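You operate a simulated robot arm through the tools that you are given. There is no shell and no other tool.

You run a simulated two-armed robot. Do the job below in one go: nothing can be reset, and whatever is moved stays where it is left.

JOB
Tag the dyed block in the press, in the colour of its dye.
Fine: set the black knob, slide it in, one stroke, slide it out again; leave the blue knob alone. Where these are worked on the way, their far stop is far enough and under half their travel is too little: tag press slide.

The check looks at the end state, three seconds after you hand in, the way a careful person would. Anything else that was tipped, shoved, dropped, spilled or broken makes it a failure.

ROBOT AND FRAMES
Two 7-joint arms with two-finger grippers on one trunk that stands fixed in place. Base frame: the origin is at the foot of the trunk, x ahead of it, y to its left, z up. Units: cm, rad, N and s.
The left shoulder is at [5, 19.1, 119.2], the right one opposite. With the tool pointing down near the work surface each hand reaches from about 10 to 50 cm from the base axis, measured 20 degrees to its own side. Payload 2.69 kg a hand.
The TCP of each hand is the grasp point between the finger pads, 2 cm short of the fingertips. In the tool frame z runs along the fingers and y along their closing line. The gripper opens to 10 cm; its body begins 6.3 cm behind the TCP.
Orientation is that of the tool frame in the base frame, as a unit quaternion [x, y, z, w]. With the fingers straight down and closing along the base's y, the tool's x points along the base's -x, its y along +y and its z along -z.

CONTROLS
- The arms move only by the tool servo_tool. It takes "left_deltas", "right_deltas" or both (then of equal length, played together; a hand with none holds still); each is a list of rows, each a list of 6 numbers: the shift along the tool's x, y, z in cm, then the turn, a rotation vector about the tool's x, y, z in rad. In form: [[tx, ty, tz, rx, ry, rz], ...]. A call has 1 to 20 rows; each row shifts and turns the commanded pose from where the row before left it, along the tool's axes as they then stand. "left_claw" and "right_claw" are, for a hand that has rows, the gripper command, from -1 (shut) to 1 (fully open), values between in proportion, set as the call begins (left out, the last holds). Each row takes 0.2 s and may step no farther than 5 cm and 0.15 rad from the row before; otherwise, or with a gripper value out of range, the whole call is refused. Where a pose cannot be reached the arm comes as near as it can. A force on the tool above 50 N (or 10 N above the force at the start of the call, whichever is more), or a blocked arm, ends the call early, and 0.2 s more pass. The fingers move at their own pace (about 15.3 cm/s each) and stop on an object; they squeeze with about 21 N. The grip force told is the motor's: it shows also when the fingers shut on nothing. Time passes only in rows, and 0.2 s behind the last, so rows that do not move let the fingers close. It gives the time, the measured TCP pose, the force on the tool (base axes), the opening and the grip force at its end, in the units of the frame above (readings bear some noise), with the torque about the TCP (base axes, N m) and any sound that the robot's microphone picked up.
- Cameras (640 x 400 px; columns grow to the right, rows downward): "scene" is now at [12.77, 4.73, 138.04]; the picture's right is [0.53, -0.85, 0.00], its down [-0.30, -0.19, -0.94] and it looks along [0.79, 0.50, -0.35] (base axes); focal length 214 px, centre (320, 200). "left" rides on the left gripper at [7, 1.9, -9.9] in its tool frame; the picture's right is [-0.26, 0.97, 0.00], its down [-0.75, -0.20, -0.63] and it looks along [-0.61, -0.16, 0.78] (tool axes); focal length 230 px, centre (320, 200). "right" rides on the right gripper at [7, -1.9, -9.9] in its tool frame; the picture's right is [0.26, 0.97, 0.00], its down [-0.75, 0.20, -0.63] and it looks along [-0.61, 0.16, 0.78] (tool axes); focal length 230 px, centre (320, 200). There is no depth. A picture from a camera that has moved, and an enlarged one, comes with that camera's place and axes in the base frame and with its lens. The place of the scene camera against the robot may be out by one fixed shift of up to 1.2 cm in any direction.
- camera(camera): a new picture of that camera. No time passes.
- lift_body(by): slides the trunk up (or, below 0, down) by that many cm; the arms and the scene camera ride with it, the base frame stays. It gives what a move gives, with no picture.
- turn_head(pan, tilt): turns the head with the scene camera to pan (to the left, within 1.396 rad either way) and tilt (down, from -0.506 to 1.204), counted from straight ahead of the robot. It gives what a move gives.
- zoom(camera, box): a new picture of the part [left, top, right, bottom] of that camera's present view, enlarged. No time passes.
- finish_job(): hands the job in; it is judged then, once.

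Places have to be worked out from the pictures, the camera data and where the tool is seen. Open the grippers and draw the arms clear of the work before you hand the job in, unless the task says otherwise.

The tools are called by a JSON object that holds its "fn" and its "kwargs". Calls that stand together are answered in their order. servo_tool: Moves the arms, as the interface text tells. Its arguments: {"type":"object","properties":{"left_deltas":{"type":"array"},"left_claw":{"type":"number"},"right_deltas":{"type":"array"},"right_claw":{"type":"number"}},"required":[]} The other tools are called the same way: lift_body (by) moves the trunk up or down; turn_head (pan, tilt) turns the head that bears the scene camera; camera (camera) takes a picture; zoom (camera, box) takes an enlarged picture of a part of a camera's view; finish_job () hands the job in.

At the start:

```text
time_s: 0.0
left_tool_pos: [20.84, 31.45, 130.52]
left_orientation: [0.001, 1.0, 0.0, -0.001]
left_ft_force: [0.2, 0.3, -0.1]
left_torque: [-0.03, -0.01, -0.02]
left_opening: 10.01
left_grip_force: 0.0
right_tool_pos: [37.58, 0.36, 136.5]
right_orientation: [0.0, 1.0, 0.0, 0.0]
right_ft_force: [-0.3, 0.3, -0.5]
right_torque: [-0.03, 0.01, -0.02]
right_opening: 10.02
right_grip_force: 0.1
trunk travel left (down, up): [-25.0, 7.3]
head pan, tilt (commanded): [0.562, 0.36]
```

scene: 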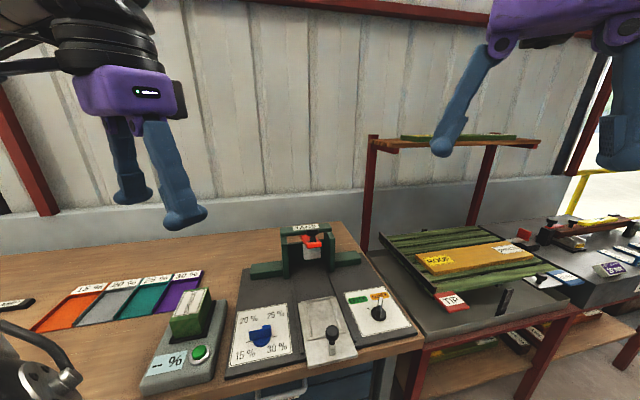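
right: 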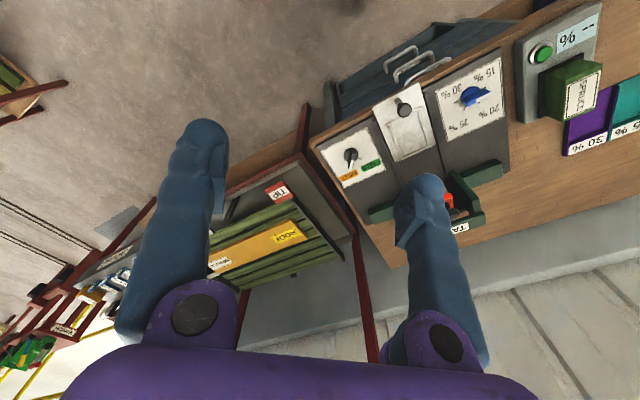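
left: 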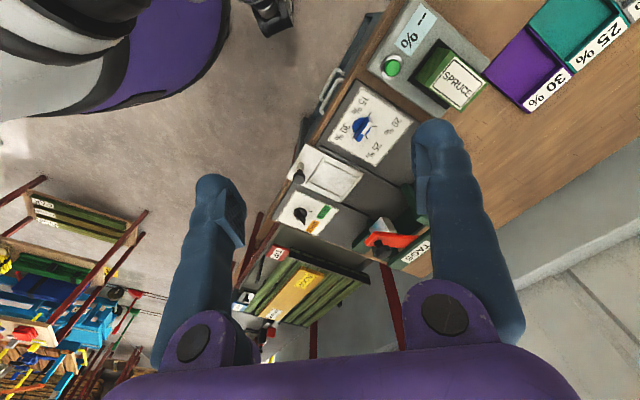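

I'll look closer at the press, the knobs, the block on the meter and the rest of the bench first.

{"fn": "zoom", "kwargs": {"camera": "scene", "box": [220, 210, 430, 380]}}

{"fn": "zoom", "kwargs": {"camera": "scene", "box": [360, 220, 640, 395]}}

{"fn": "zoom", "kwargs": {"camera": "scene", "box": [0, 250, 230, 400]}}

{"fn": "zoom", "kwargs": {"camera": "left", "box": [230, 0, 640, 340]}}

{"fn": "zoom", "kwargs": {"camera": "right", "box": [300, 0, 640, 250]}}

```text
2.35 times, centred on (325, 295) of scene
camera zoom: at [12.77, 4.73, 138.04], right [0.53, -0.85, 0.0], down [-0.3, -0.19, -0.94], along [0.79, 0.5, -0.35], focal length 505 px, centre (308, -24)
```

zoom: 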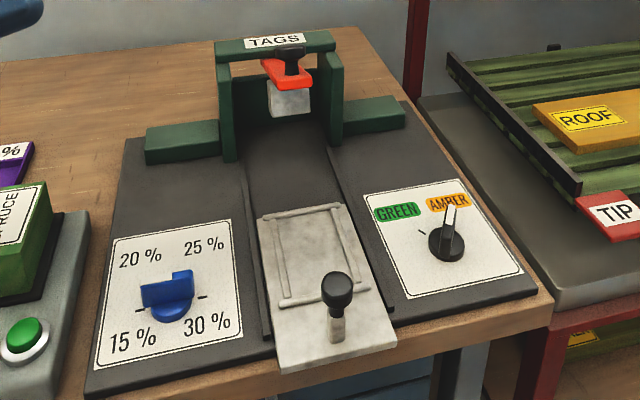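

```text
2.29 times, centred on (500, 308) of scene
camera zoom: at [12.77, 4.73, 138.04], right [0.53, -0.85, 0.0], down [-0.3, -0.19, -0.94], along [0.79, 0.5, -0.35], focal length 490 px, centre (-91, -46)
```

zoom: 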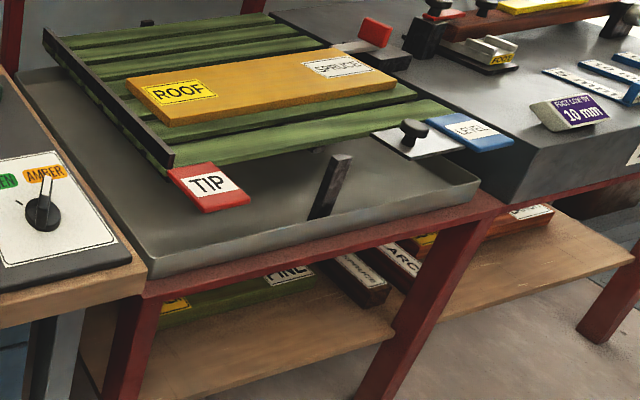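

```text
2.67 times, centred on (115, 325) of scene
camera zoom: at [12.77, 4.73, 138.04], right [0.53, -0.85, 0.0], down [-0.3, -0.19, -0.94], along [0.79, 0.5, -0.35], focal length 572 px, centre (867, -133)
```

zoom: 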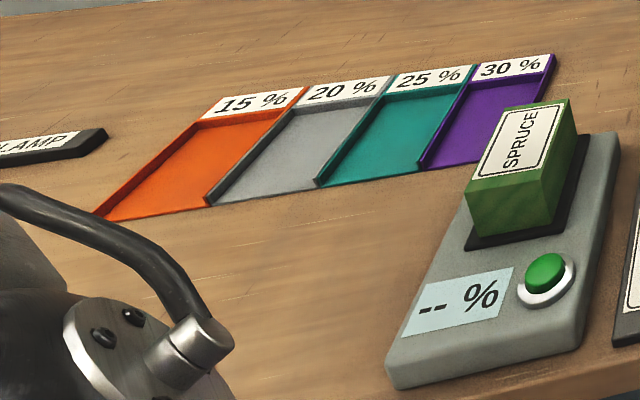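

```text
1.18 times, centred on (435, 170) of left
camera zoom: at [13.82, 33.25, 140.36], right [0.26, 0.97, 0.0], down [0.75, -0.2, 0.63], along [0.61, -0.16, -0.78], focal length 271 px, centre (185, 235)
```

zoom: 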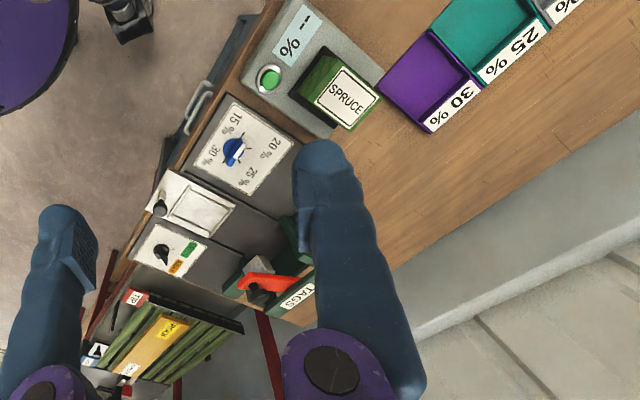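

```text
1.60 times, centred on (470, 125) of right
camera zoom: at [30.61, -1.55, 146.3], right [-0.26, 0.97, 0.0], down [0.75, 0.2, 0.63], along [0.61, 0.16, -0.78], focal length 368 px, centre (80, 320)
```

zoom: 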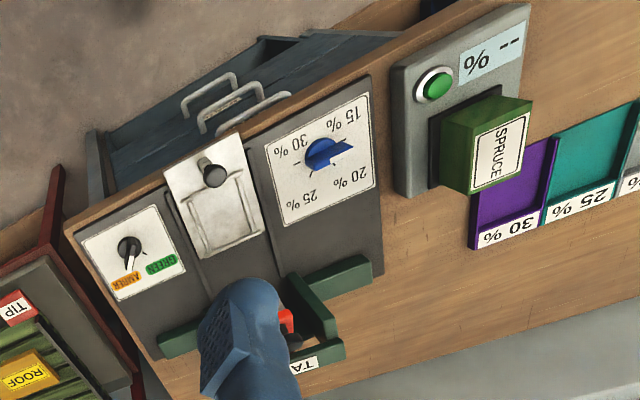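

The green SPRUCE block sits on the moisture meter and the black knob's pointer seems to be at AMBER. I'll zoom tighter on the knob, the slide with its tray and the press head.

{"fn": "zoom", "kwargs": {"camera": "scene", "box": [335, 265, 425, 345]}}

{"fn": "zoom", "kwargs": {"camera": "scene", "box": [270, 215, 370, 295]}}

{"fn": "zoom", "kwargs": {"camera": "scene", "box": [285, 285, 375, 375]}}

{"fn": "zoom", "kwargs": {"camera": "scene", "box": [130, 270, 240, 400]}}

{"fn": "zoom", "kwargs": {"camera": "left", "box": [260, 120, 450, 290]}}

{"fn": "zoom", "kwargs": {"camera": "right", "box": [310, 60, 520, 250]}}

```text
5.00 times, centred on (380, 305) of scene
camera zoom: at [12.77, 4.73, 138.04], right [0.53, -0.85, 0.0], down [-0.3, -0.19, -0.94], along [0.79, 0.5, -0.35], focal length 1072 px, centre (20, -325)
```

zoom: 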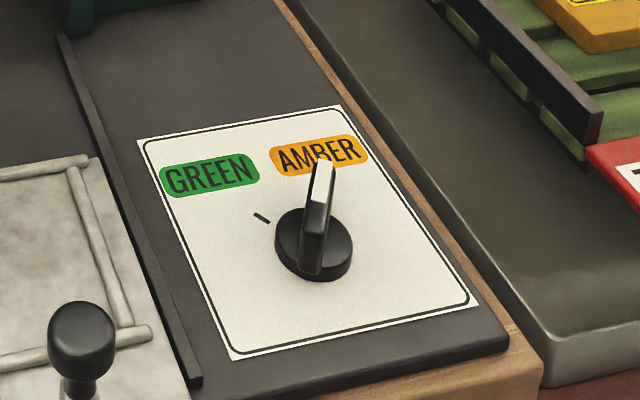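

```text
5.00 times, centred on (320, 255) of scene
camera zoom: at [12.77, 4.73, 138.04], right [0.53, -0.85, 0.0], down [-0.3, -0.19, -0.94], along [0.79, 0.5, -0.35], focal length 1072 px, centre (320, -75)
```

zoom: 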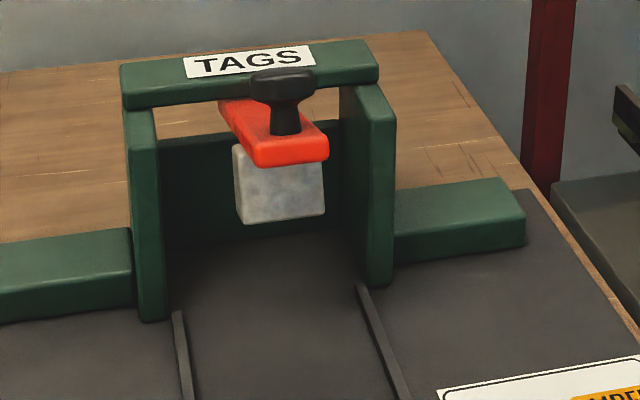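

```text
4.44 times, centred on (330, 330) of scene
camera zoom: at [12.77, 4.73, 138.04], right [0.53, -0.85, 0.0], down [-0.3, -0.19, -0.94], along [0.79, 0.5, -0.35], focal length 953 px, centre (276, -378)
```

zoom: 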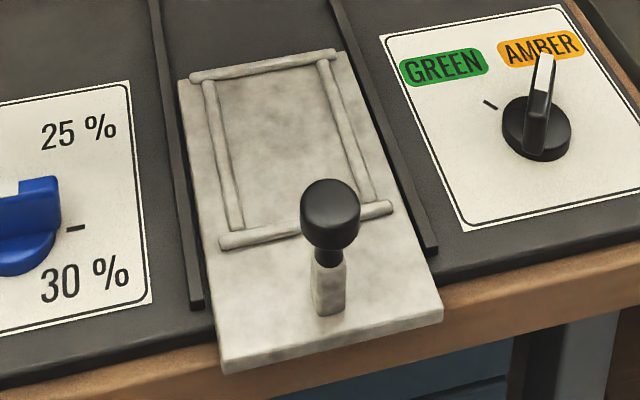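

```text
3.08 times, centred on (185, 335) of scene
camera zoom: at [12.77, 4.73, 138.04], right [0.53, -0.85, 0.0], down [-0.3, -0.19, -0.94], along [0.79, 0.5, -0.35], focal length 660 px, centre (735, -215)
```

zoom: 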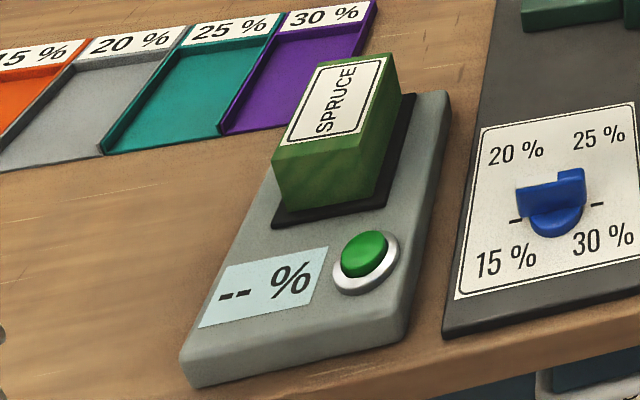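

```text
2.35 times, centred on (355, 205) of left
camera zoom: at [13.82, 33.25, 140.36], right [0.26, 0.97, 0.0], down [0.75, -0.2, 0.63], along [0.61, -0.16, -0.78], focal length 541 px, centre (238, 188)
```

zoom: 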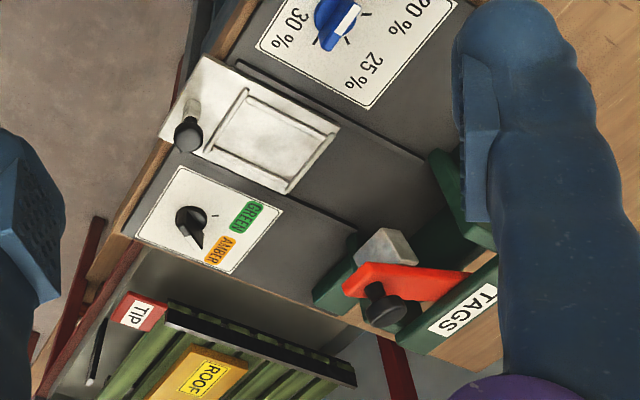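

```text
2.11 times, centred on (415, 155) of right
camera zoom: at [30.61, -1.55, 146.3], right [-0.26, 0.97, 0.0], down [0.75, 0.2, 0.63], along [0.61, 0.16, -0.78], focal length 484 px, centre (120, 295)
```

zoom: 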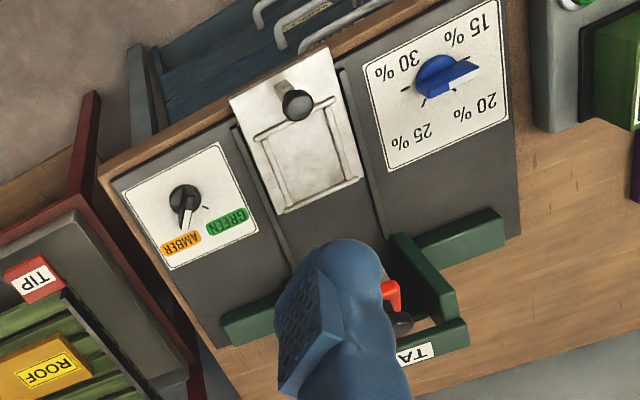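

Knob confirmed at AMBER with the green tick ~60° to its left; slide axis runs about 45° between +x and +y. I'll zoom on the block from both hand cameras to measure its size and pose.

{"fn": "zoom", "kwargs": {"camera": "left", "box": [360, 0, 520, 110]}}

{"fn": "zoom", "kwargs": {"camera": "right", "box": [500, 0, 640, 160]}}

{"fn": "turn_head", "kwargs": {"pan": 0.75, "tilt": 0.75}}

{"fn": "camera", "kwargs": {"camera": "scene"}}

```text
3.64 times, centred on (440, 55) of left
camera zoom: at [13.82, 33.25, 140.36], right [0.26, 0.97, 0.0], down [0.75, -0.2, 0.63], along [0.61, -0.16, -0.78], focal length 837 px, centre (-116, 727)
```

zoom: 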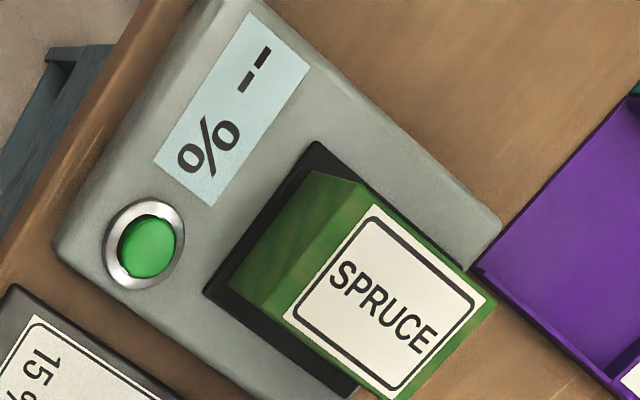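

```text
2.50 times, centred on (570, 80) of right
camera zoom: at [30.61, -1.55, 146.3], right [-0.26, 0.97, 0.0], down [0.75, 0.2, 0.63], along [0.61, 0.16, -0.78], focal length 575 px, centre (-305, 500)
```

zoom: 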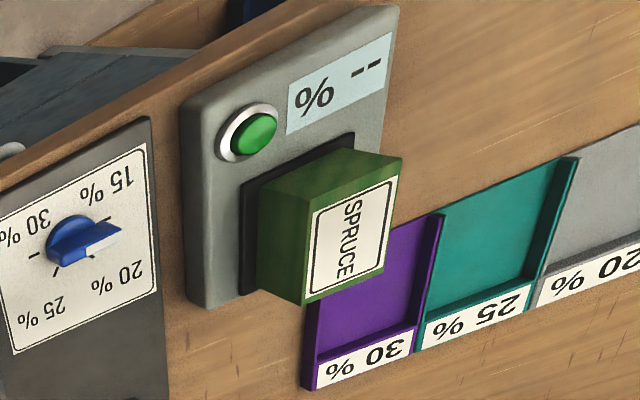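

```text
time_s: 0.9
left_tool_pos: [20.68, 31.35, 130.49]
left_orientation: [0.0, 1.0, 0.0, 0.0]
left_ft_force: [0.0, -0.9, -0.1]
left_torque: [-0.01, 0.01, -0.01]
left_opening: 10.0
left_grip_force: 0.1
right_tool_pos: [37.68, 0.39, 136.5]
right_orientation: [0.0, 1.0, 0.0, 0.0]
right_ft_force: [0.5, -0.6, 0.2]
right_torque: [-0.02, -0.01, 0.0]
right_opening: 10.0
right_grip_force: 0.1
trunk travel left (down, up): [-25.0, 7.3]
head pan, tilt (commanded): [0.75, 0.75]
```

```text
taken
camera scene: at [10.96, 5.42, 134.56], right [0.68, -0.73, 0.0], down [-0.5, -0.46, -0.73], along [0.54, 0.5, -0.68], focal length 214 px, centre (320, 200)
```

scene: 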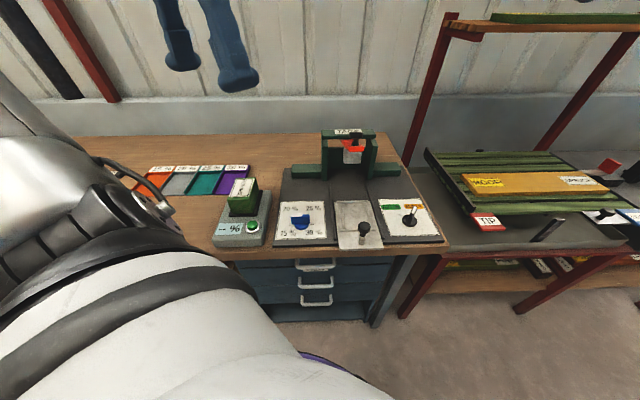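

The block measures ≈8.8 × 5.6 cm with its centre near (30.4, 55.3), long axis along (0.69, 0.72), top ≈94. I'll turn the left hand 45° so it closes across the block's short side and go high above it to test reach.

{"fn": "servo_tool", "kwargs": {"left_deltas": [[0, 0, 0, 0, 0, -0.131], [0, 0, 0, 0, 0, -0.131], [0, 0, 0, 0, 0, -0.131], [0, 0, 0, 0, 0, -0.131], [0, 0, 0, 0, 0, -0.131], [0, 0, 0, 0, 0, -0.13], [-2.97, 1.255, 2.3, 0, 0, 0], [-2.97, 1.255, 2.3, 0, 0, 0], [-2.97, 1.255, 2.3, 0, 0, 0], [-2.97, 1.255, 2.3, 0, 0, 0], [-2.97, 1.255, 2.3, 0, 0, 0], [-2.97, 1.255, 2.3, 0, 0, 0]], "left_claw": 1}}

{"fn": "camera", "kwargs": {"camera": "left"}}

{"fn": "camera", "kwargs": {"camera": "scene"}}

```text
time_s: 3.5
left_tool_pos: [28.17, 49.34, 116.49]
left_orientation: [-0.382, 0.924, 0.001, 0.0]
left_ft_force: [0.1, 0.6, -0.4]
left_torque: [-0.03, 0.04, 0.01]
left_opening: 10.0
left_grip_force: 0.1
right_tool_pos: [37.61, 0.41, 136.43]
right_orientation: [0.0, 1.0, 0.001, 0.0]
right_ft_force: [0.9, 0.5, 0.3]
right_torque: [0.0, -0.01, 0.0]
right_opening: 10.0
right_grip_force: 0.1
trunk travel left (down, up): [-25.0, 7.3]
head pan, tilt (commanded): [0.75, 0.75]
```

```text
taken
camera left: at [21.9, 45.68, 126.41], right [-0.5, 0.87, 0.0], down [0.67, 0.39, 0.63], along [0.55, 0.31, -0.78], focal length 230 px, centre (320, 200)
```

left: 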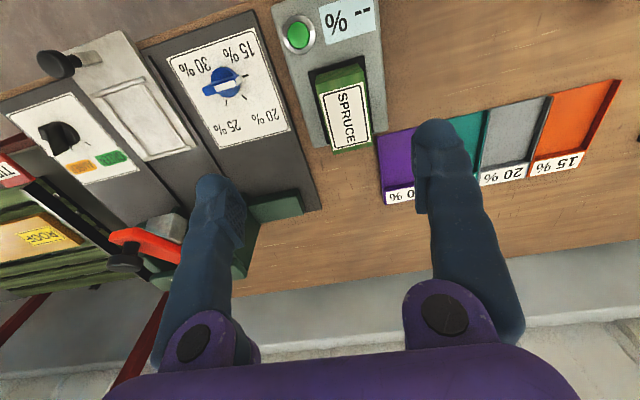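

```text
taken
camera scene: at [10.97, 5.46, 134.55], right [0.68, -0.73, 0.0], down [-0.5, -0.47, -0.73], along [0.53, 0.5, -0.68], focal length 214 px, centre (320, 200)
```

scene: 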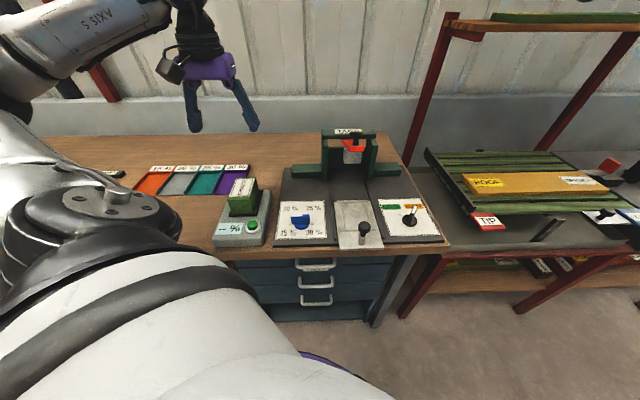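

Reach and orientation are good. I'll zoom this nearer left view to pin down block, handle, knob and press positions.

{"fn": "zoom", "kwargs": {"camera": "left", "box": [260, 0, 420, 160]}}

{"fn": "zoom", "kwargs": {"camera": "left", "box": [0, 20, 260, 200]}}

{"fn": "zoom", "kwargs": {"camera": "left", "box": [60, 150, 280, 310]}}

{"fn": "zoom", "kwargs": {"camera": "scene", "box": [200, 120, 460, 260]}}

```text
2.50 times, centred on (340, 80) of left
camera zoom: at [21.9, 45.68, 126.41], right [-0.5, 0.87, 0.0], down [0.67, 0.39, 0.63], along [0.55, 0.31, -0.78], focal length 575 px, centre (270, 500)
```

zoom: 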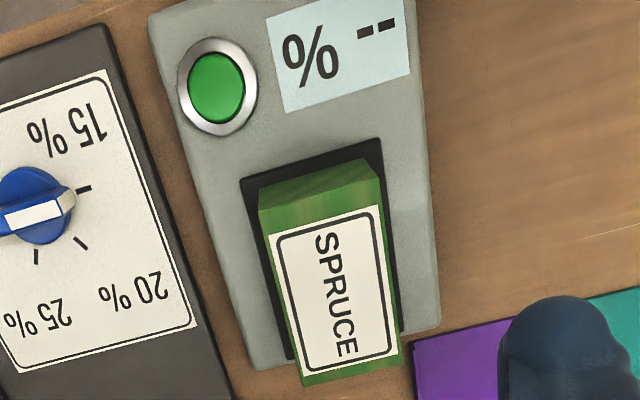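

```text
2.22 times, centred on (130, 110) of left
camera zoom: at [21.9, 45.68, 126.41], right [-0.5, 0.87, 0.0], down [0.67, 0.39, 0.63], along [0.55, 0.31, -0.78], focal length 511 px, centre (742, 400)
```

zoom: 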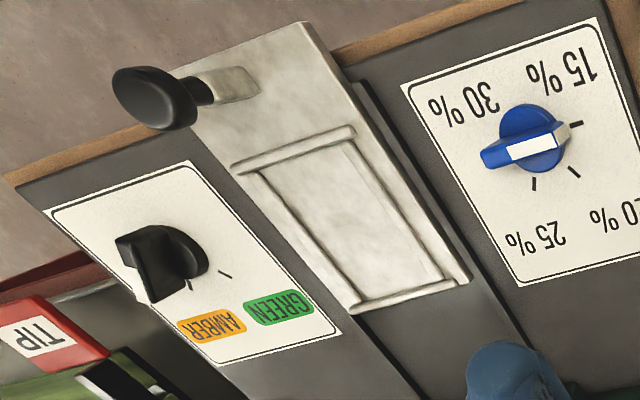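

```text
2.50 times, centred on (170, 230) of left
camera zoom: at [21.9, 45.68, 126.41], right [-0.5, 0.87, 0.0], down [0.67, 0.39, 0.63], along [0.55, 0.31, -0.78], focal length 575 px, centre (695, 125)
```

zoom: 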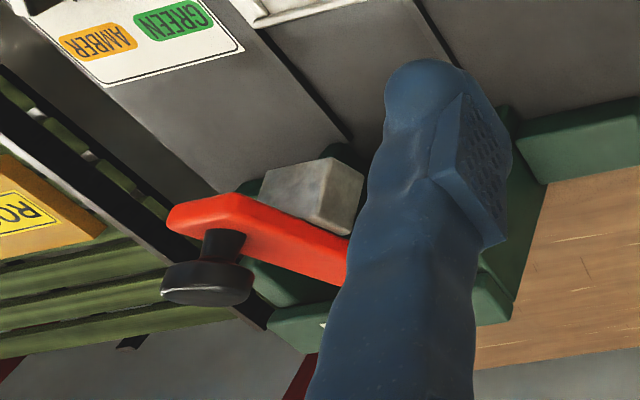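

```text
2.46 times, centred on (330, 190) of scene
camera zoom: at [10.97, 5.46, 134.55], right [0.68, -0.73, 0.0], down [-0.5, -0.47, -0.73], along [0.53, 0.5, -0.68], focal length 528 px, centre (295, 225)
```

zoom: 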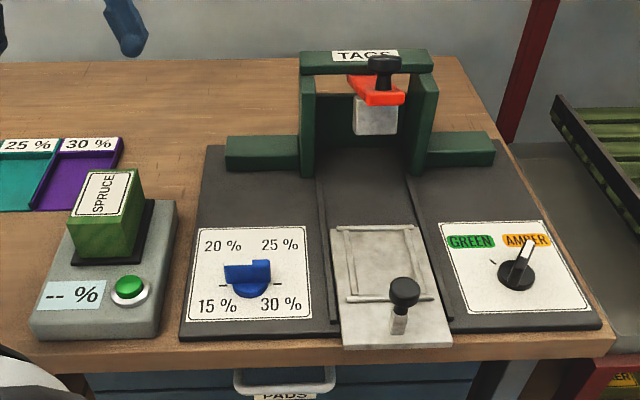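

Readings match the commands. Estimates: block top centre ≈(29.8, 54.4, 95.8), slide handle ball ≈(41.6, 20.9, 95), panel surface z≈87.5, black knob ≈(57.5, 14.3) with its fin pointing near azimuth 20° (green ≈70°). The right arm looks best for the knob; I'll bring it over for a close view.

{"fn": "servo_tool", "kwargs": {"right_deltas": [[0, 0, 0, 0, 0, -0.117], [0, 0, 0, 0, 0, -0.116], [0, 0, 0, 0, 0, -0.116], [-1.816, 0.646, 3.5, 0, 0, 0], [-1.816, 0.646, 3.5, 0, 0, 0], [-1.816, 0.646, 3.5, 0, 0, 0], [-1.816, 0.646, 3.5, 0, 0, 0], [-1.816, 0.646, 3.5, 0, 0, 0], [-1.816, 0.646, 3.5, 0, 0, 0], [-1.816, 0.646, 3.5, 0, 0, 0]], "right_claw": 1}}

{"fn": "camera", "kwargs": {"camera": "right"}}

{"fn": "camera", "kwargs": {"camera": "scene"}}

```text
time_s: 5.7
left_tool_pos: [28.14, 49.22, 116.53]
left_orientation: [-0.383, 0.924, 0.0, 0.0]
left_ft_force: [0.0, -0.5, 0.6]
left_torque: [0.03, -0.01, 0.0]
left_opening: 10.0
left_grip_force: 0.0
right_tool_pos: [48.06, 9.06, 111.97]
right_orientation: [-0.173, 0.985, 0.0, 0.0]
right_ft_force: [0.5, 0.1, -0.1]
right_torque: [0.01, 0.0, -0.04]
right_opening: 9.99
right_grip_force: 0.1
trunk travel left (down, up): [-25.0, 7.3]
head pan, tilt (commanded): [0.75, 0.75]
```

```text
taken
camera right: at [42.12, 4.83, 121.82], right [-0.57, 0.82, 0.0], down [0.64, 0.45, 0.63], along [0.52, 0.36, -0.78], focal length 230 px, centre (320, 200)
```

right: 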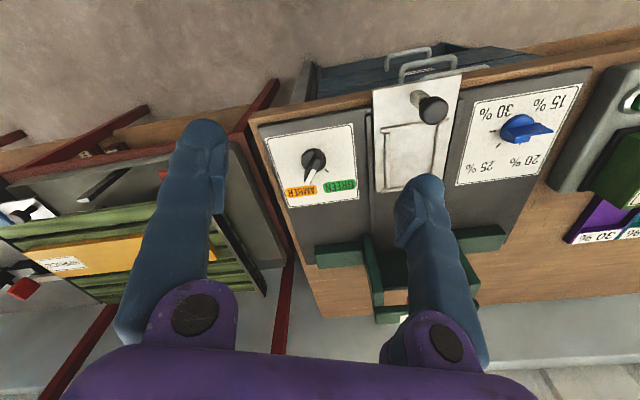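

```text
taken
camera scene: at [11.02, 5.45, 134.55], right [0.68, -0.73, 0.0], down [-0.5, -0.47, -0.73], along [0.53, 0.5, -0.68], focal length 214 px, centre (320, 200)
```

scene: 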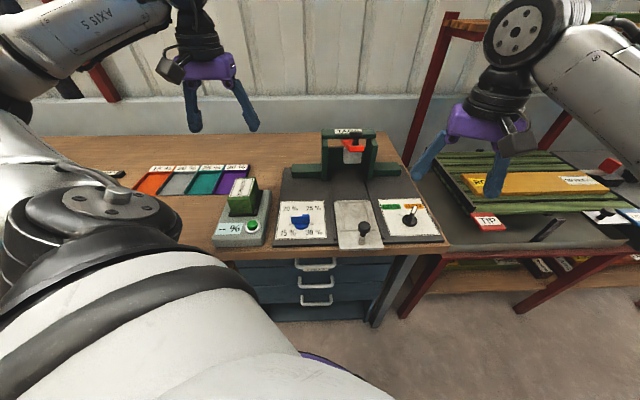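

The right arm reached the point exactly. I'll zoom on the knob from here.

{"fn": "zoom", "kwargs": {"camera": "right", "box": [240, 100, 400, 220]}}

{"fn": "zoom", "kwargs": {"camera": "right", "box": [350, 40, 520, 200]}}

{"fn": "zoom", "kwargs": {"camera": "scene", "box": [270, 115, 450, 255]}}

```text
3.33 times, centred on (320, 160) of right
camera zoom: at [42.12, 4.83, 121.82], right [-0.57, 0.82, 0.0], down [0.64, 0.45, 0.63], along [0.52, 0.36, -0.78], focal length 767 px, centre (320, 333)
```

zoom: 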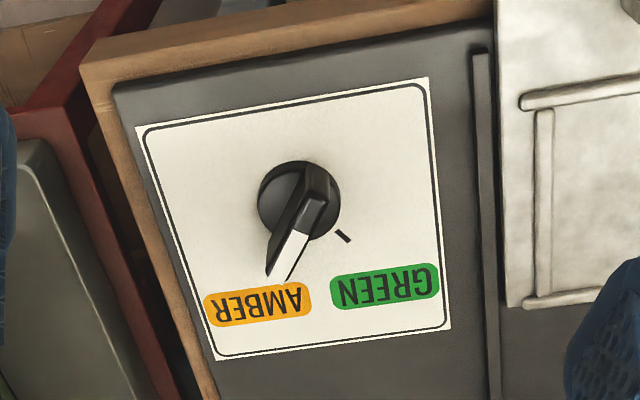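

```text
2.50 times, centred on (435, 120) of right
camera zoom: at [42.12, 4.83, 121.82], right [-0.57, 0.82, 0.0], down [0.64, 0.45, 0.63], along [0.52, 0.36, -0.78], focal length 575 px, centre (32, 400)
```

zoom: 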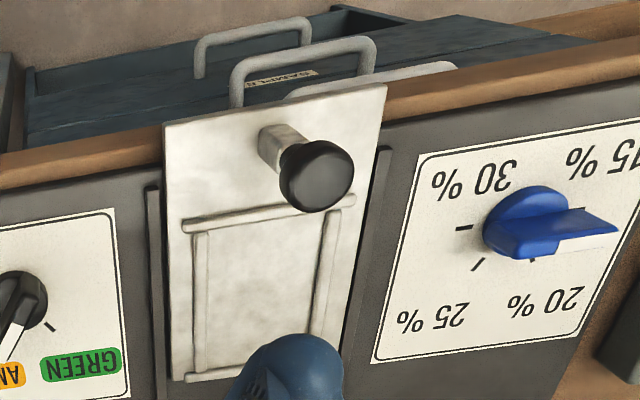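

```text
2.86 times, centred on (360, 185) of scene
camera zoom: at [11.02, 5.45, 134.55], right [0.68, -0.73, 0.0], down [-0.5, -0.47, -0.73], along [0.53, 0.5, -0.68], focal length 613 px, centre (206, 243)
```

zoom: 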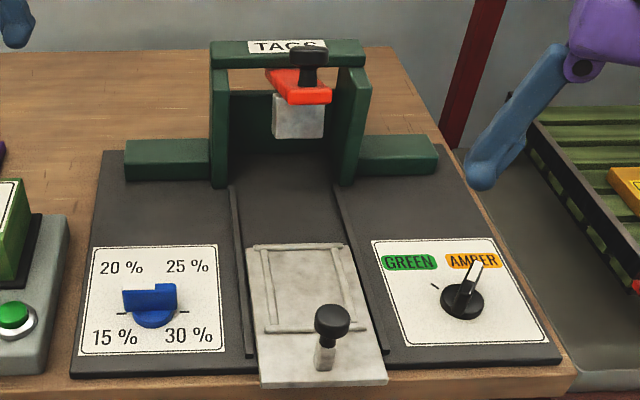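

Knob axis ≈(58.1, 14.8), fin spanning about −1.9…+3 cm along azimuth ≈15°, top z≈91; green tick ≈75°. I'll tilt the right hand 40° forward, narrow the fingers and hover over the knob.

{"fn": "servo_tool", "kwargs": {"right_deltas": [[0, 0, 0, 0, 0, 0.087], [0, 0, 0, 0, -0.14, 0], [0, 0, 0, 0, -0.14, 0], [0, 0, 0, 0, -0.14, 0], [0, 0, 0, 0, -0.14, 0], [0, 0, 0, 0, -0.138, 0], [0.083, 0.59, 3.578, 0, 0, 0], [0.083, 0.59, 3.578, 0, 0, 0], [0.083, 0.59, 3.578, 0, 0, 0], [0.083, 0.59, 3.578, 0, 0, 0], [0.083, 0.59, 3.578, 0, 0, 0]], "right_claw": -0.2}}

{"fn": "camera", "kwargs": {"camera": "right"}}

{"fn": "camera", "kwargs": {"camera": "scene"}}

{"fn": "camera", "kwargs": {"camera": "left"}}

```text
time_s: 8.1
left_tool_pos: [28.22, 49.26, 116.52]
left_orientation: [-0.382, 0.924, 0.0, 0.0]
left_ft_force: [0.1, 0.7, -0.7]
left_torque: [0.05, -0.01, 0.03]
left_opening: 9.99
left_grip_force: 0.1
right_tool_pos: [57.88, 14.86, 97.98]
right_orientation: [-0.124, 0.931, 0.045, 0.339]
right_ft_force: [-1.2, -0.1, 0.8]
right_torque: [0.02, 0.0, -0.01]
right_opening: 3.98
right_grip_force: 0.0
trunk travel left (down, up): [-25.0, 7.3]
head pan, tilt (commanded): [0.75, 0.75]
```

```text
taken
camera right: at [47.12, 9.93, 101.06], right [-0.44, 0.88, -0.17], down [0.11, 0.24, 0.96], along [0.89, 0.41, -0.2], focal length 230 px, centre (320, 200)
```

right: 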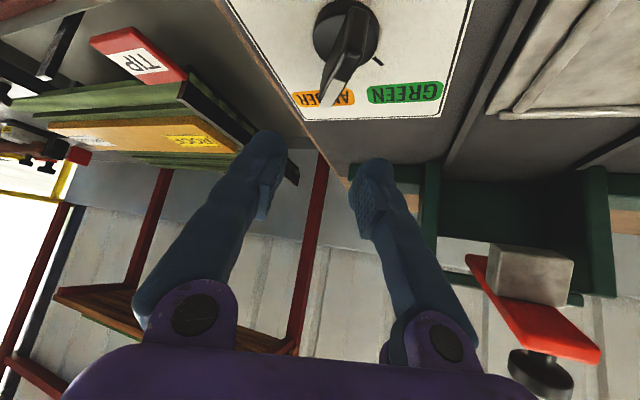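

```text
taken
camera scene: at [10.99, 5.46, 134.55], right [0.68, -0.73, 0.0], down [-0.5, -0.47, -0.73], along [0.53, 0.5, -0.68], focal length 214 px, centre (320, 200)
```

scene: 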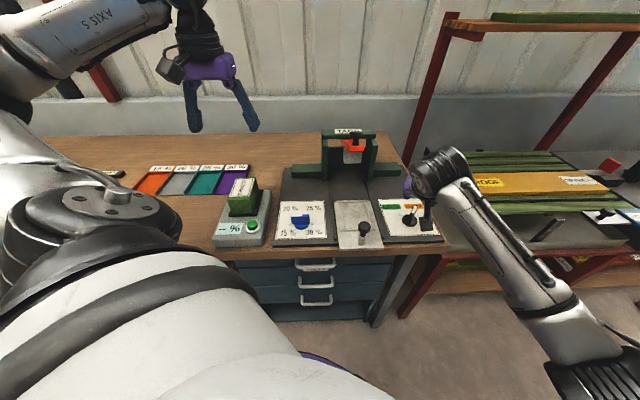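

```text
taken
camera left: at [21.93, 45.64, 126.43], right [-0.5, 0.87, 0.0], down [0.67, 0.39, 0.63], along [0.54, 0.31, -0.78], focal length 230 px, centre (320, 200)
```

left: 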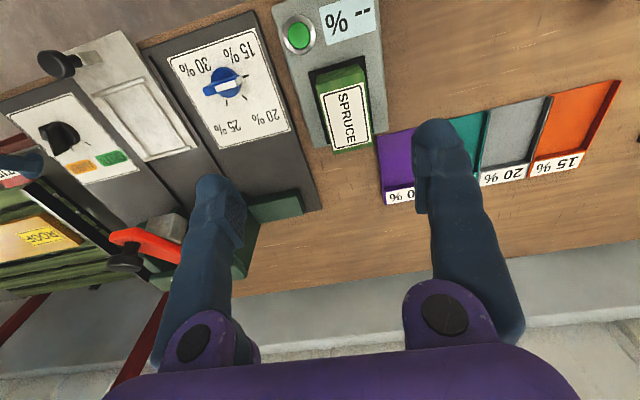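

Reached with no error. I'll zoom on the knob from this low right-hand view to refine its axis and fin.

{"fn": "zoom", "kwargs": {"camera": "right", "box": [250, 0, 470, 140]}}

{"fn": "zoom", "kwargs": {"camera": "scene", "box": [360, 140, 480, 260]}}

{"fn": "zoom", "kwargs": {"camera": "left", "box": [0, 80, 140, 200]}}

```text
2.86 times, centred on (360, 70) of right
camera zoom: at [47.12, 9.93, 101.06], right [-0.44, 0.88, -0.17], down [0.11, 0.24, 0.96], along [0.89, 0.41, -0.2], focal length 657 px, centre (206, 571)
```

zoom: 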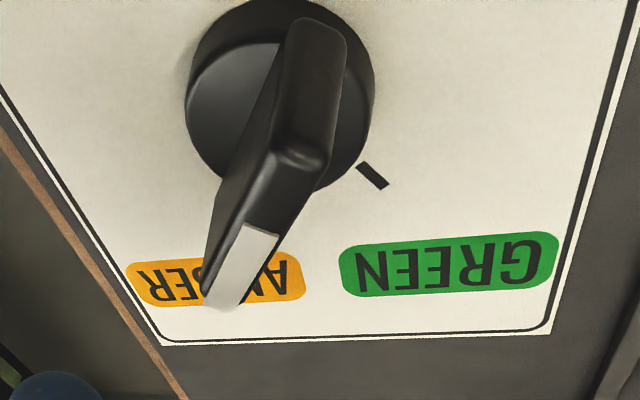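

```text
3.33 times, centred on (420, 200) of scene
camera zoom: at [10.99, 5.46, 134.55], right [0.68, -0.73, 0.0], down [-0.5, -0.47, -0.73], along [0.53, 0.5, -0.68], focal length 715 px, centre (-13, 200)
```

zoom: 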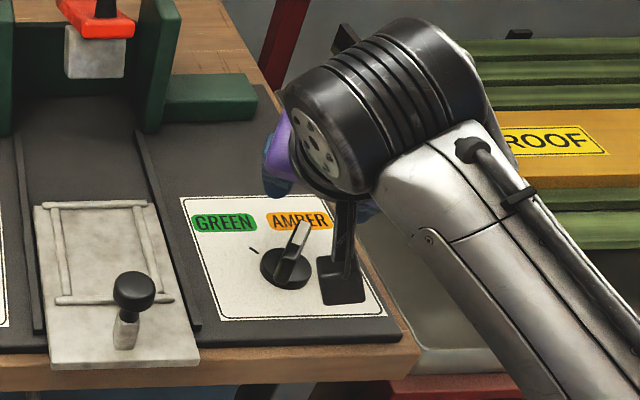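

```text
3.33 times, centred on (70, 140) of left
camera zoom: at [21.93, 45.64, 126.43], right [-0.5, 0.87, 0.0], down [0.67, 0.39, 0.63], along [0.54, 0.31, -0.78], focal length 767 px, centre (1153, 400)
```

zoom: 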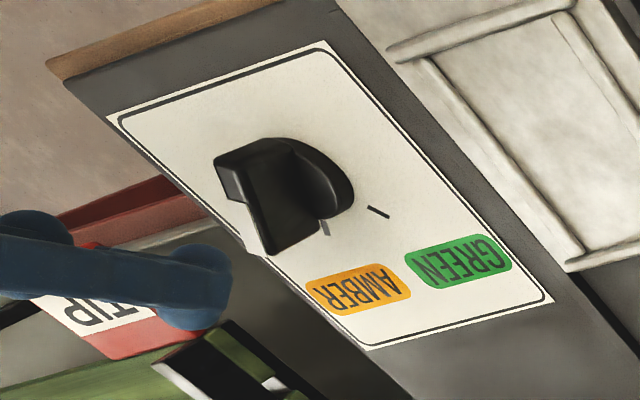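

The fin sits right under the TCP (lateral error <0.2 cm), top z≈91.2, thickness ≈1 cm. I'll lower straight down so the fingers straddle the fin, stopping with TCP at about 90.8.

{"fn": "servo_tool", "kwargs": {"right_deltas": [[1.157, 0, 1.379, 0, 0, 0], [1.157, 0, 1.379, 0, 0, 0], [1.157, 0, 1.379, 0, 0, 0], [1.157, 0, 1.379, 0, 0, 0]], "right_claw": -0.2}}

{"fn": "camera", "kwargs": {"camera": "right"}}

{"fn": "zoom", "kwargs": {"camera": "left", "box": [0, 80, 140, 200]}}

{"fn": "zoom", "kwargs": {"camera": "scene", "box": [360, 140, 480, 260]}}

```text
time_s: 9.1
left_tool_pos: [28.03, 49.27, 116.54]
left_orientation: [-0.383, 0.924, 0.001, 0.0]
left_ft_force: [-0.4, 0.0, -0.2]
left_torque: [-0.05, 0.01, -0.03]
left_opening: 10.01
left_grip_force: 0.0
right_tool_pos: [58.07, 14.8, 90.83]
right_orientation: [-0.122, 0.932, 0.045, 0.339]
right_ft_force: [-0.5, 0.8, -0.9]
right_torque: [-0.02, -0.04, -0.02]
right_opening: 4.0
right_grip_force: 0.0
trunk travel left (down, up): [-25.0, 7.3]
head pan, tilt (commanded): [0.75, 0.75]
```

```text
taken
camera right: at [47.24, 9.89, 93.83], right [-0.44, 0.88, -0.17], down [0.11, 0.24, 0.96], along [0.89, 0.41, -0.2], focal length 230 px, centre (320, 200)
```

right: 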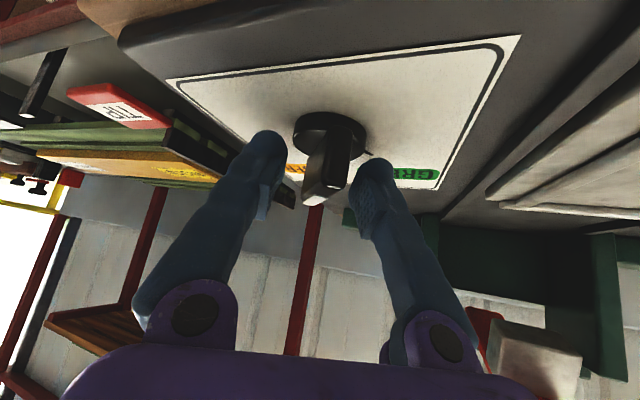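

```text
3.33 times, centred on (70, 140) of left
camera zoom: at [21.9, 45.6, 126.45], right [-0.5, 0.87, 0.0], down [0.67, 0.39, 0.63], along [0.55, 0.32, -0.78], focal length 767 px, centre (1153, 400)
```

zoom: 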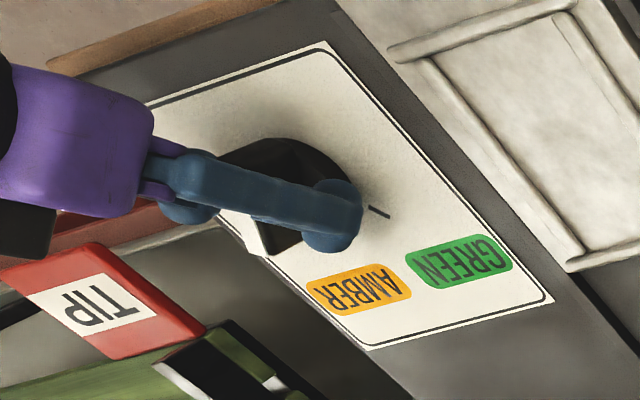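

```text
3.33 times, centred on (420, 200) of scene
camera zoom: at [10.97, 5.42, 134.56], right [0.68, -0.73, 0.0], down [-0.5, -0.47, -0.73], along [0.53, 0.5, -0.68], focal length 715 px, centre (-13, 200)
```

zoom: 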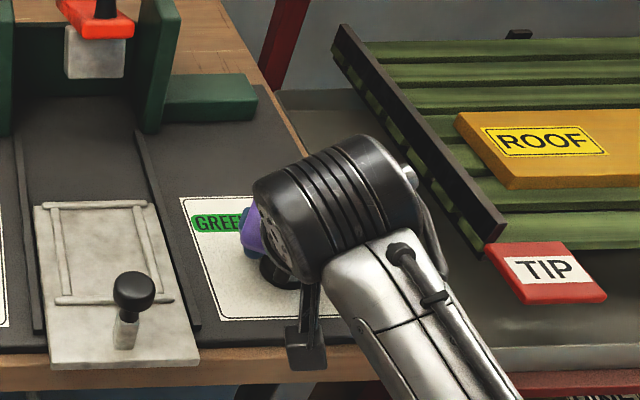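

Fingers straddle the fin cleanly. Before gripping I'll rehearse the 60° turn 6 cm higher to make sure the arm can reach the end pose.

{"fn": "servo_tool", "kwargs": {"right_deltas": [[-1.286, 0, -1.532, 0, 0, 0], [-1.286, 0, -1.532, 0, 0, 0], [-1.286, 0, -1.532, 0, 0, 0], [0, 0, 0, -0.0673, 0, -0.0802], [0, 0, 0, -0.0673, 0, -0.0802], [0, 0, 0, -0.0673, 0, -0.0802], [0, 0, 0, -0.0673, 0, -0.0802], [0, 0, 0, -0.0673, 0, -0.0802], [0, 0, 0, -0.0673, 0, -0.0802], [0, 0, 0, -0.0673, 0, -0.0802], [0, 0, 0, -0.0673, 0, -0.0802], [0, 0, 0, -0.0673, 0, -0.0802], [0, 0, 0, -0.0673, 0, -0.0802]], "right_claw": -0.2}}

{"fn": "camera", "kwargs": {"camera": "scene"}}

{"fn": "camera", "kwargs": {"camera": "right"}}

```text
time_s: 11.9
left_tool_pos: [28.05, 49.22, 116.61]
left_orientation: [-0.383, 0.924, 0.0, 0.0]
left_ft_force: [0.2, 0.2, -0.2]
left_torque: [0.01, 0.0, 0.03]
left_opening: 9.98
left_grip_force: 0.1
right_tool_pos: [58.14, 14.65, 96.85]
right_orientation: [-0.573, 0.745, 0.208, 0.271]
right_ft_force: [-0.4, -0.2, -0.9]
right_torque: [0.02, 0.01, 0.03]
right_opening: 3.97
right_grip_force: 0.0
trunk travel left (down, up): [-25.0, 7.3]
head pan, tilt (commanded): [0.75, 0.75]
```

```text
taken
camera scene: at [10.97, 5.42, 134.55], right [0.68, -0.73, 0.0], down [-0.5, -0.47, -0.73], along [0.53, 0.5, -0.68], focal length 214 px, centre (320, 200)
```

scene: 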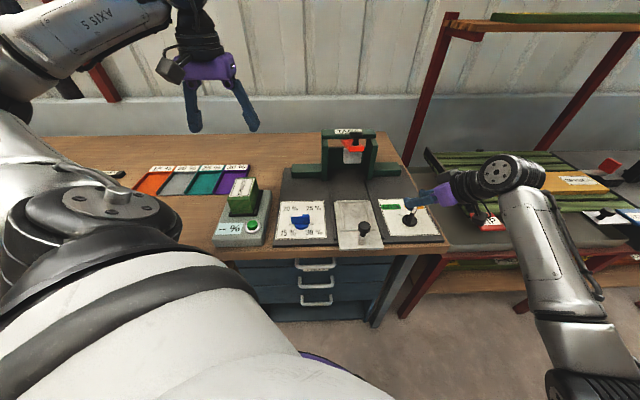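

```text
taken
camera right: at [56.89, 2.91, 99.84], right [-0.98, 0.06, -0.17], down [-0.15, 0.22, 0.96], along [0.09, 0.97, -0.2], focal length 230 px, centre (320, 200)
```

right: 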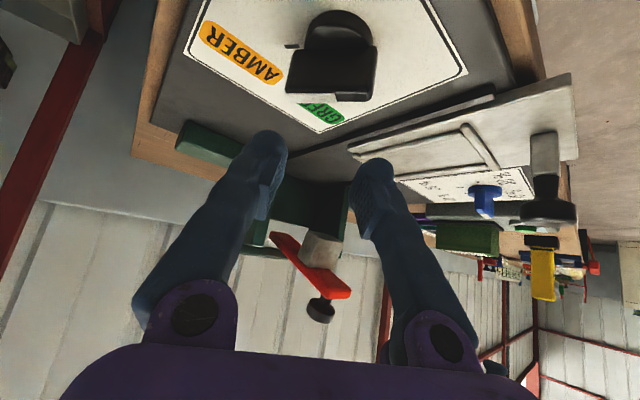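

End pose is reachable (58.1, 14.7). I'll zoom on the knob from this new angle before returning.

{"fn": "zoom", "kwargs": {"camera": "right", "box": [180, 0, 480, 150]}}

{"fn": "zoom", "kwargs": {"camera": "scene", "box": [360, 160, 480, 260]}}

{"fn": "zoom", "kwargs": {"camera": "left", "box": [0, 80, 140, 200]}}

```text
2.13 times, centred on (330, 75) of right
camera zoom: at [56.89, 2.91, 99.84], right [-0.98, 0.06, -0.17], down [-0.15, 0.22, 0.96], along [0.09, 0.97, -0.2], focal length 491 px, centre (299, 467)
```

zoom: 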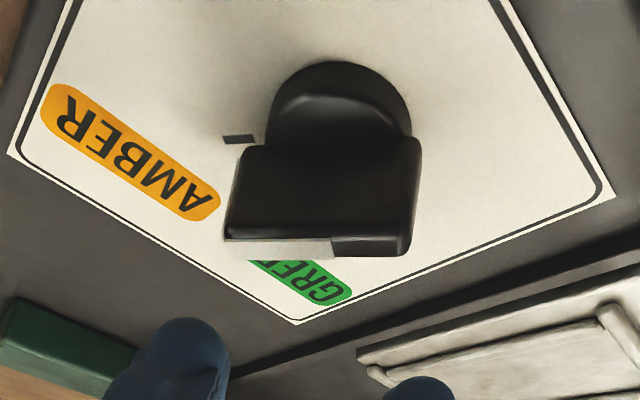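

```text
4.00 times, centred on (420, 210) of scene
camera zoom: at [10.97, 5.42, 134.55], right [0.68, -0.73, 0.0], down [-0.5, -0.47, -0.73], along [0.53, 0.5, -0.68], focal length 858 px, centre (-80, 160)
```

zoom: 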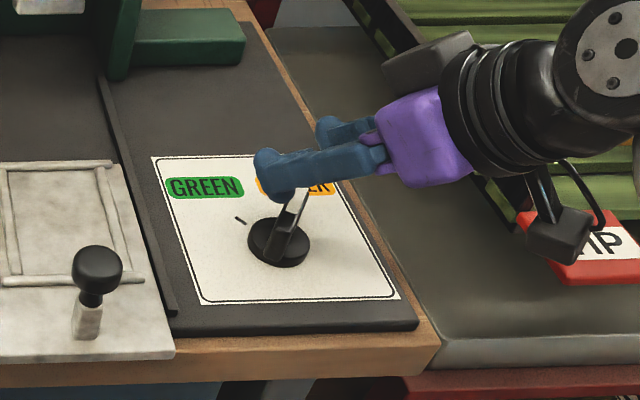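

```text
3.33 times, centred on (70, 140) of left
camera zoom: at [21.9, 45.6, 126.45], right [-0.5, 0.87, 0.0], down [0.67, 0.39, 0.63], along [0.55, 0.32, -0.78], focal length 767 px, centre (1153, 400)
```

zoom: 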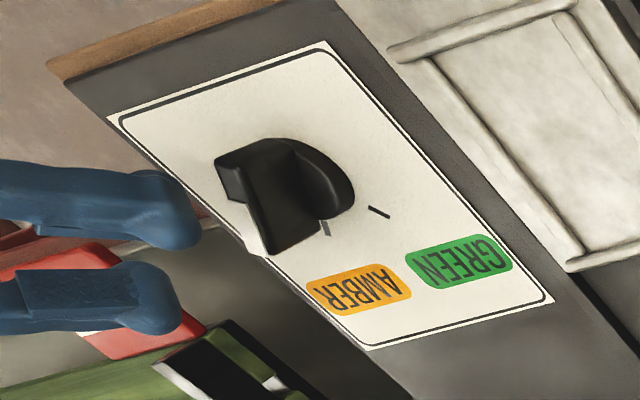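

The closer views put the ticks at about ±36° about the 45° press axis, so the fin is at azimuth ≈9° and green at ≈81°. I'll return to azimuth 9° and lower again over the fin.

{"fn": "servo_tool", "kwargs": {"right_deltas": [[0, 0, 0, 0.0673, 0, 0.0802], [0, 0, 0, 0.0673, 0, 0.0802], [0, 0, 0, 0.0673, 0, 0.0802], [0, 0, 0, 0.0673, 0, 0.0802], [0, 0, 0, 0.0673, 0, 0.0802], [0, 0, 0, 0.0673, 0, 0.0802], [0, 0, 0, 0.0673, 0, 0.0802], [0, 0, 0, 0.0673, 0, 0.0802], [0, 0, 0, 0.0673, 0, 0.0802], [0, 0, 0, 0.0673, 0, 0.0802], [0, 0, 0, 0.0673, 0, 0.0802], [0.972, 0, 1.159, 0, 0, 0], [0.972, 0, 1.159, 0, 0, 0], [0.972, 0, 1.159, 0, 0, 0], [0.972, 0, 1.159, 0, 0, 0]], "right_claw": -0.2}}

{"fn": "camera", "kwargs": {"camera": "right"}}

{"fn": "zoom", "kwargs": {"camera": "right", "box": [220, 60, 440, 240]}}

```text
time_s: 15.3
left_tool_pos: [28.03, 49.16, 116.57]
left_orientation: [-0.383, 0.924, 0.0, 0.0]
left_ft_force: [0.7, -0.3, -0.2]
left_torque: [0.02, 0.01, 0.02]
left_opening: 10.0
left_grip_force: 0.1
right_tool_pos: [61.08, 12.45, 93.38]
right_orientation: [-0.065, 0.925, 0.01, 0.373]
right_ft_force: [-0.3, 0.0, 0.4]
right_torque: [0.0, -0.02, 0.01]
right_opening: 3.97
right_grip_force: 0.0
trunk travel left (down, up): [-25.0, 7.3]
head pan, tilt (commanded): [0.75, 0.75]
stopped in row 15 (right hand): the arm was blocked; the commanded pose is now the measured one
```

```text
taken
camera right: at [49.45, 9.25, 95.77], right [-0.31, 0.93, -0.21], down [0.08, 0.24, 0.97], along [0.95, 0.28, -0.15], focal length 230 px, centre (320, 200)
```

right: 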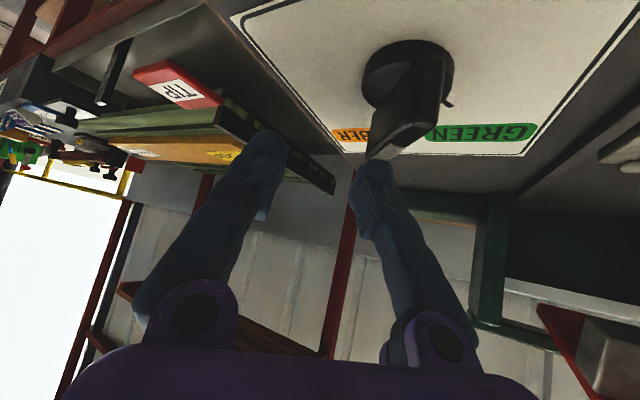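

```text
2.22 times, centred on (330, 150) of right
camera zoom: at [49.45, 9.25, 95.77], right [-0.31, 0.93, -0.21], down [0.08, 0.24, 0.97], along [0.95, 0.28, -0.15], focal length 511 px, centre (298, 311)
```

zoom: 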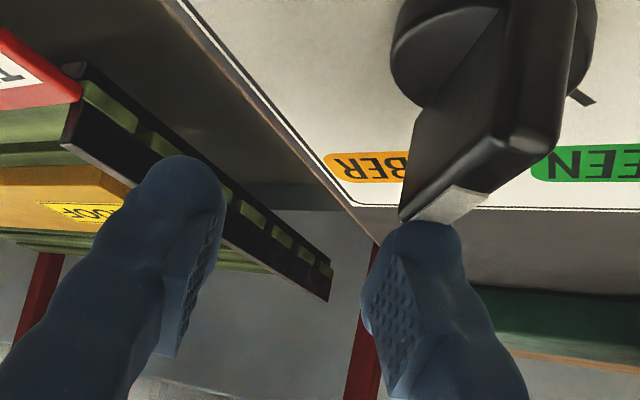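

The right arm got blocked and ended up off target at (61.1, 12.5, 93.4) with no contact force. I'll look at the scene to find out why before moving it.

{"fn": "camera", "kwargs": {"camera": "scene"}}

{"fn": "zoom", "kwargs": {"camera": "scene", "box": [360, 140, 640, 400]}}

{"fn": "zoom", "kwargs": {"camera": "left", "box": [0, 60, 160, 220]}}

```text
taken
camera scene: at [11.0, 5.42, 134.55], right [0.68, -0.73, 0.0], down [-0.5, -0.47, -0.73], along [0.53, 0.5, -0.68], focal length 214 px, centre (320, 200)
```

scene: 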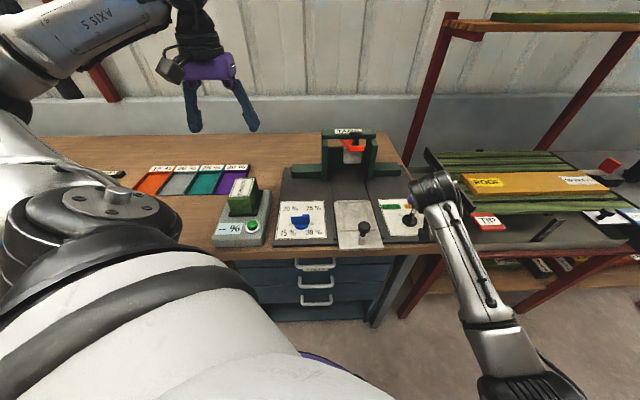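

```text
1.54 times, centred on (500, 270) of scene
camera zoom: at [11.0, 5.42, 134.55], right [0.68, -0.73, 0.0], down [-0.5, -0.47, -0.73], along [0.53, 0.5, -0.68], focal length 330 px, centre (43, 92)
```

zoom: 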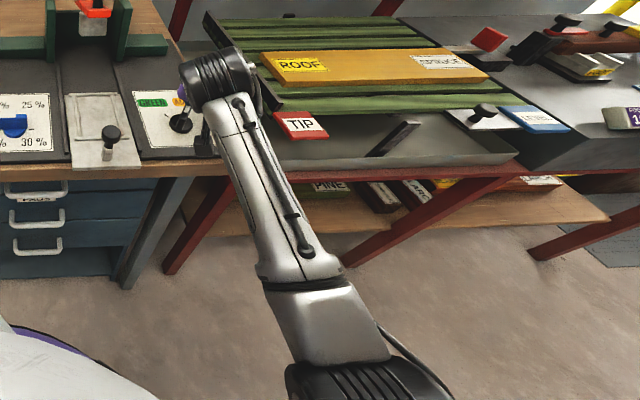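

```text
2.50 times, centred on (80, 140) of left
camera zoom: at [21.93, 45.6, 126.44], right [-0.5, 0.87, 0.0], down [0.67, 0.39, 0.63], along [0.54, 0.32, -0.78], focal length 575 px, centre (920, 350)
```

zoom: 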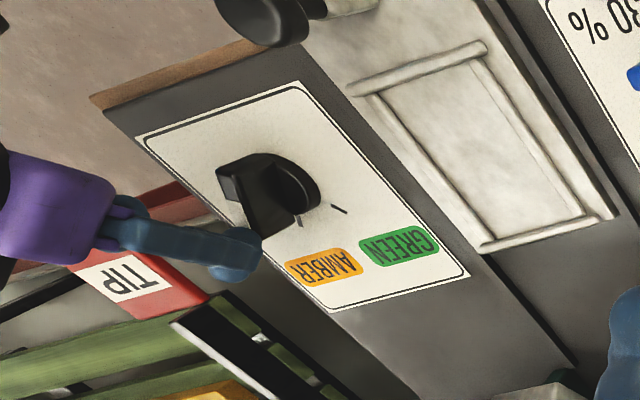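

The arm seems to have hit a posture limit rather than an object; the knob hasn't moved. I'll lift the right hand straight up a few cm and re-check tracking.

{"fn": "servo_tool", "kwargs": {"right_deltas": [[-1.39, 0, -1.44, 0, 0, 0], [-1.39, 0, -1.44, 0, 0, 0], [-1.39, 0, -1.44, 0, 0, 0]]}}

{"fn": "camera", "kwargs": {"camera": "scene"}}

```text
time_s: 16.1
left_tool_pos: [28.15, 49.08, 116.61]
left_orientation: [-0.383, 0.924, 0.0, 0.0]
left_ft_force: [-0.3, 0.8, -0.5]
left_torque: [-0.01, 0.0, 0.0]
left_opening: 9.98
left_grip_force: 0.1
right_tool_pos: [61.11, 12.59, 99.48]
right_orientation: [-0.065, 0.926, 0.01, 0.371]
right_ft_force: [0.4, 0.1, -0.6]
right_torque: [-0.02, -0.02, 0.0]
right_opening: 4.02
right_grip_force: 0.0
trunk travel left (down, up): [-25.0, 7.3]
head pan, tilt (commanded): [0.75, 0.75]
```

```text
taken
camera scene: at [10.95, 5.42, 134.55], right [0.68, -0.73, 0.0], down [-0.5, -0.47, -0.73], along [0.54, 0.5, -0.68], focal length 214 px, centre (320, 200)
```

scene: 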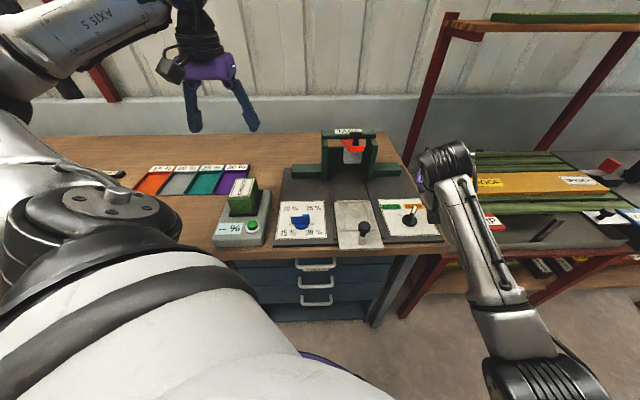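

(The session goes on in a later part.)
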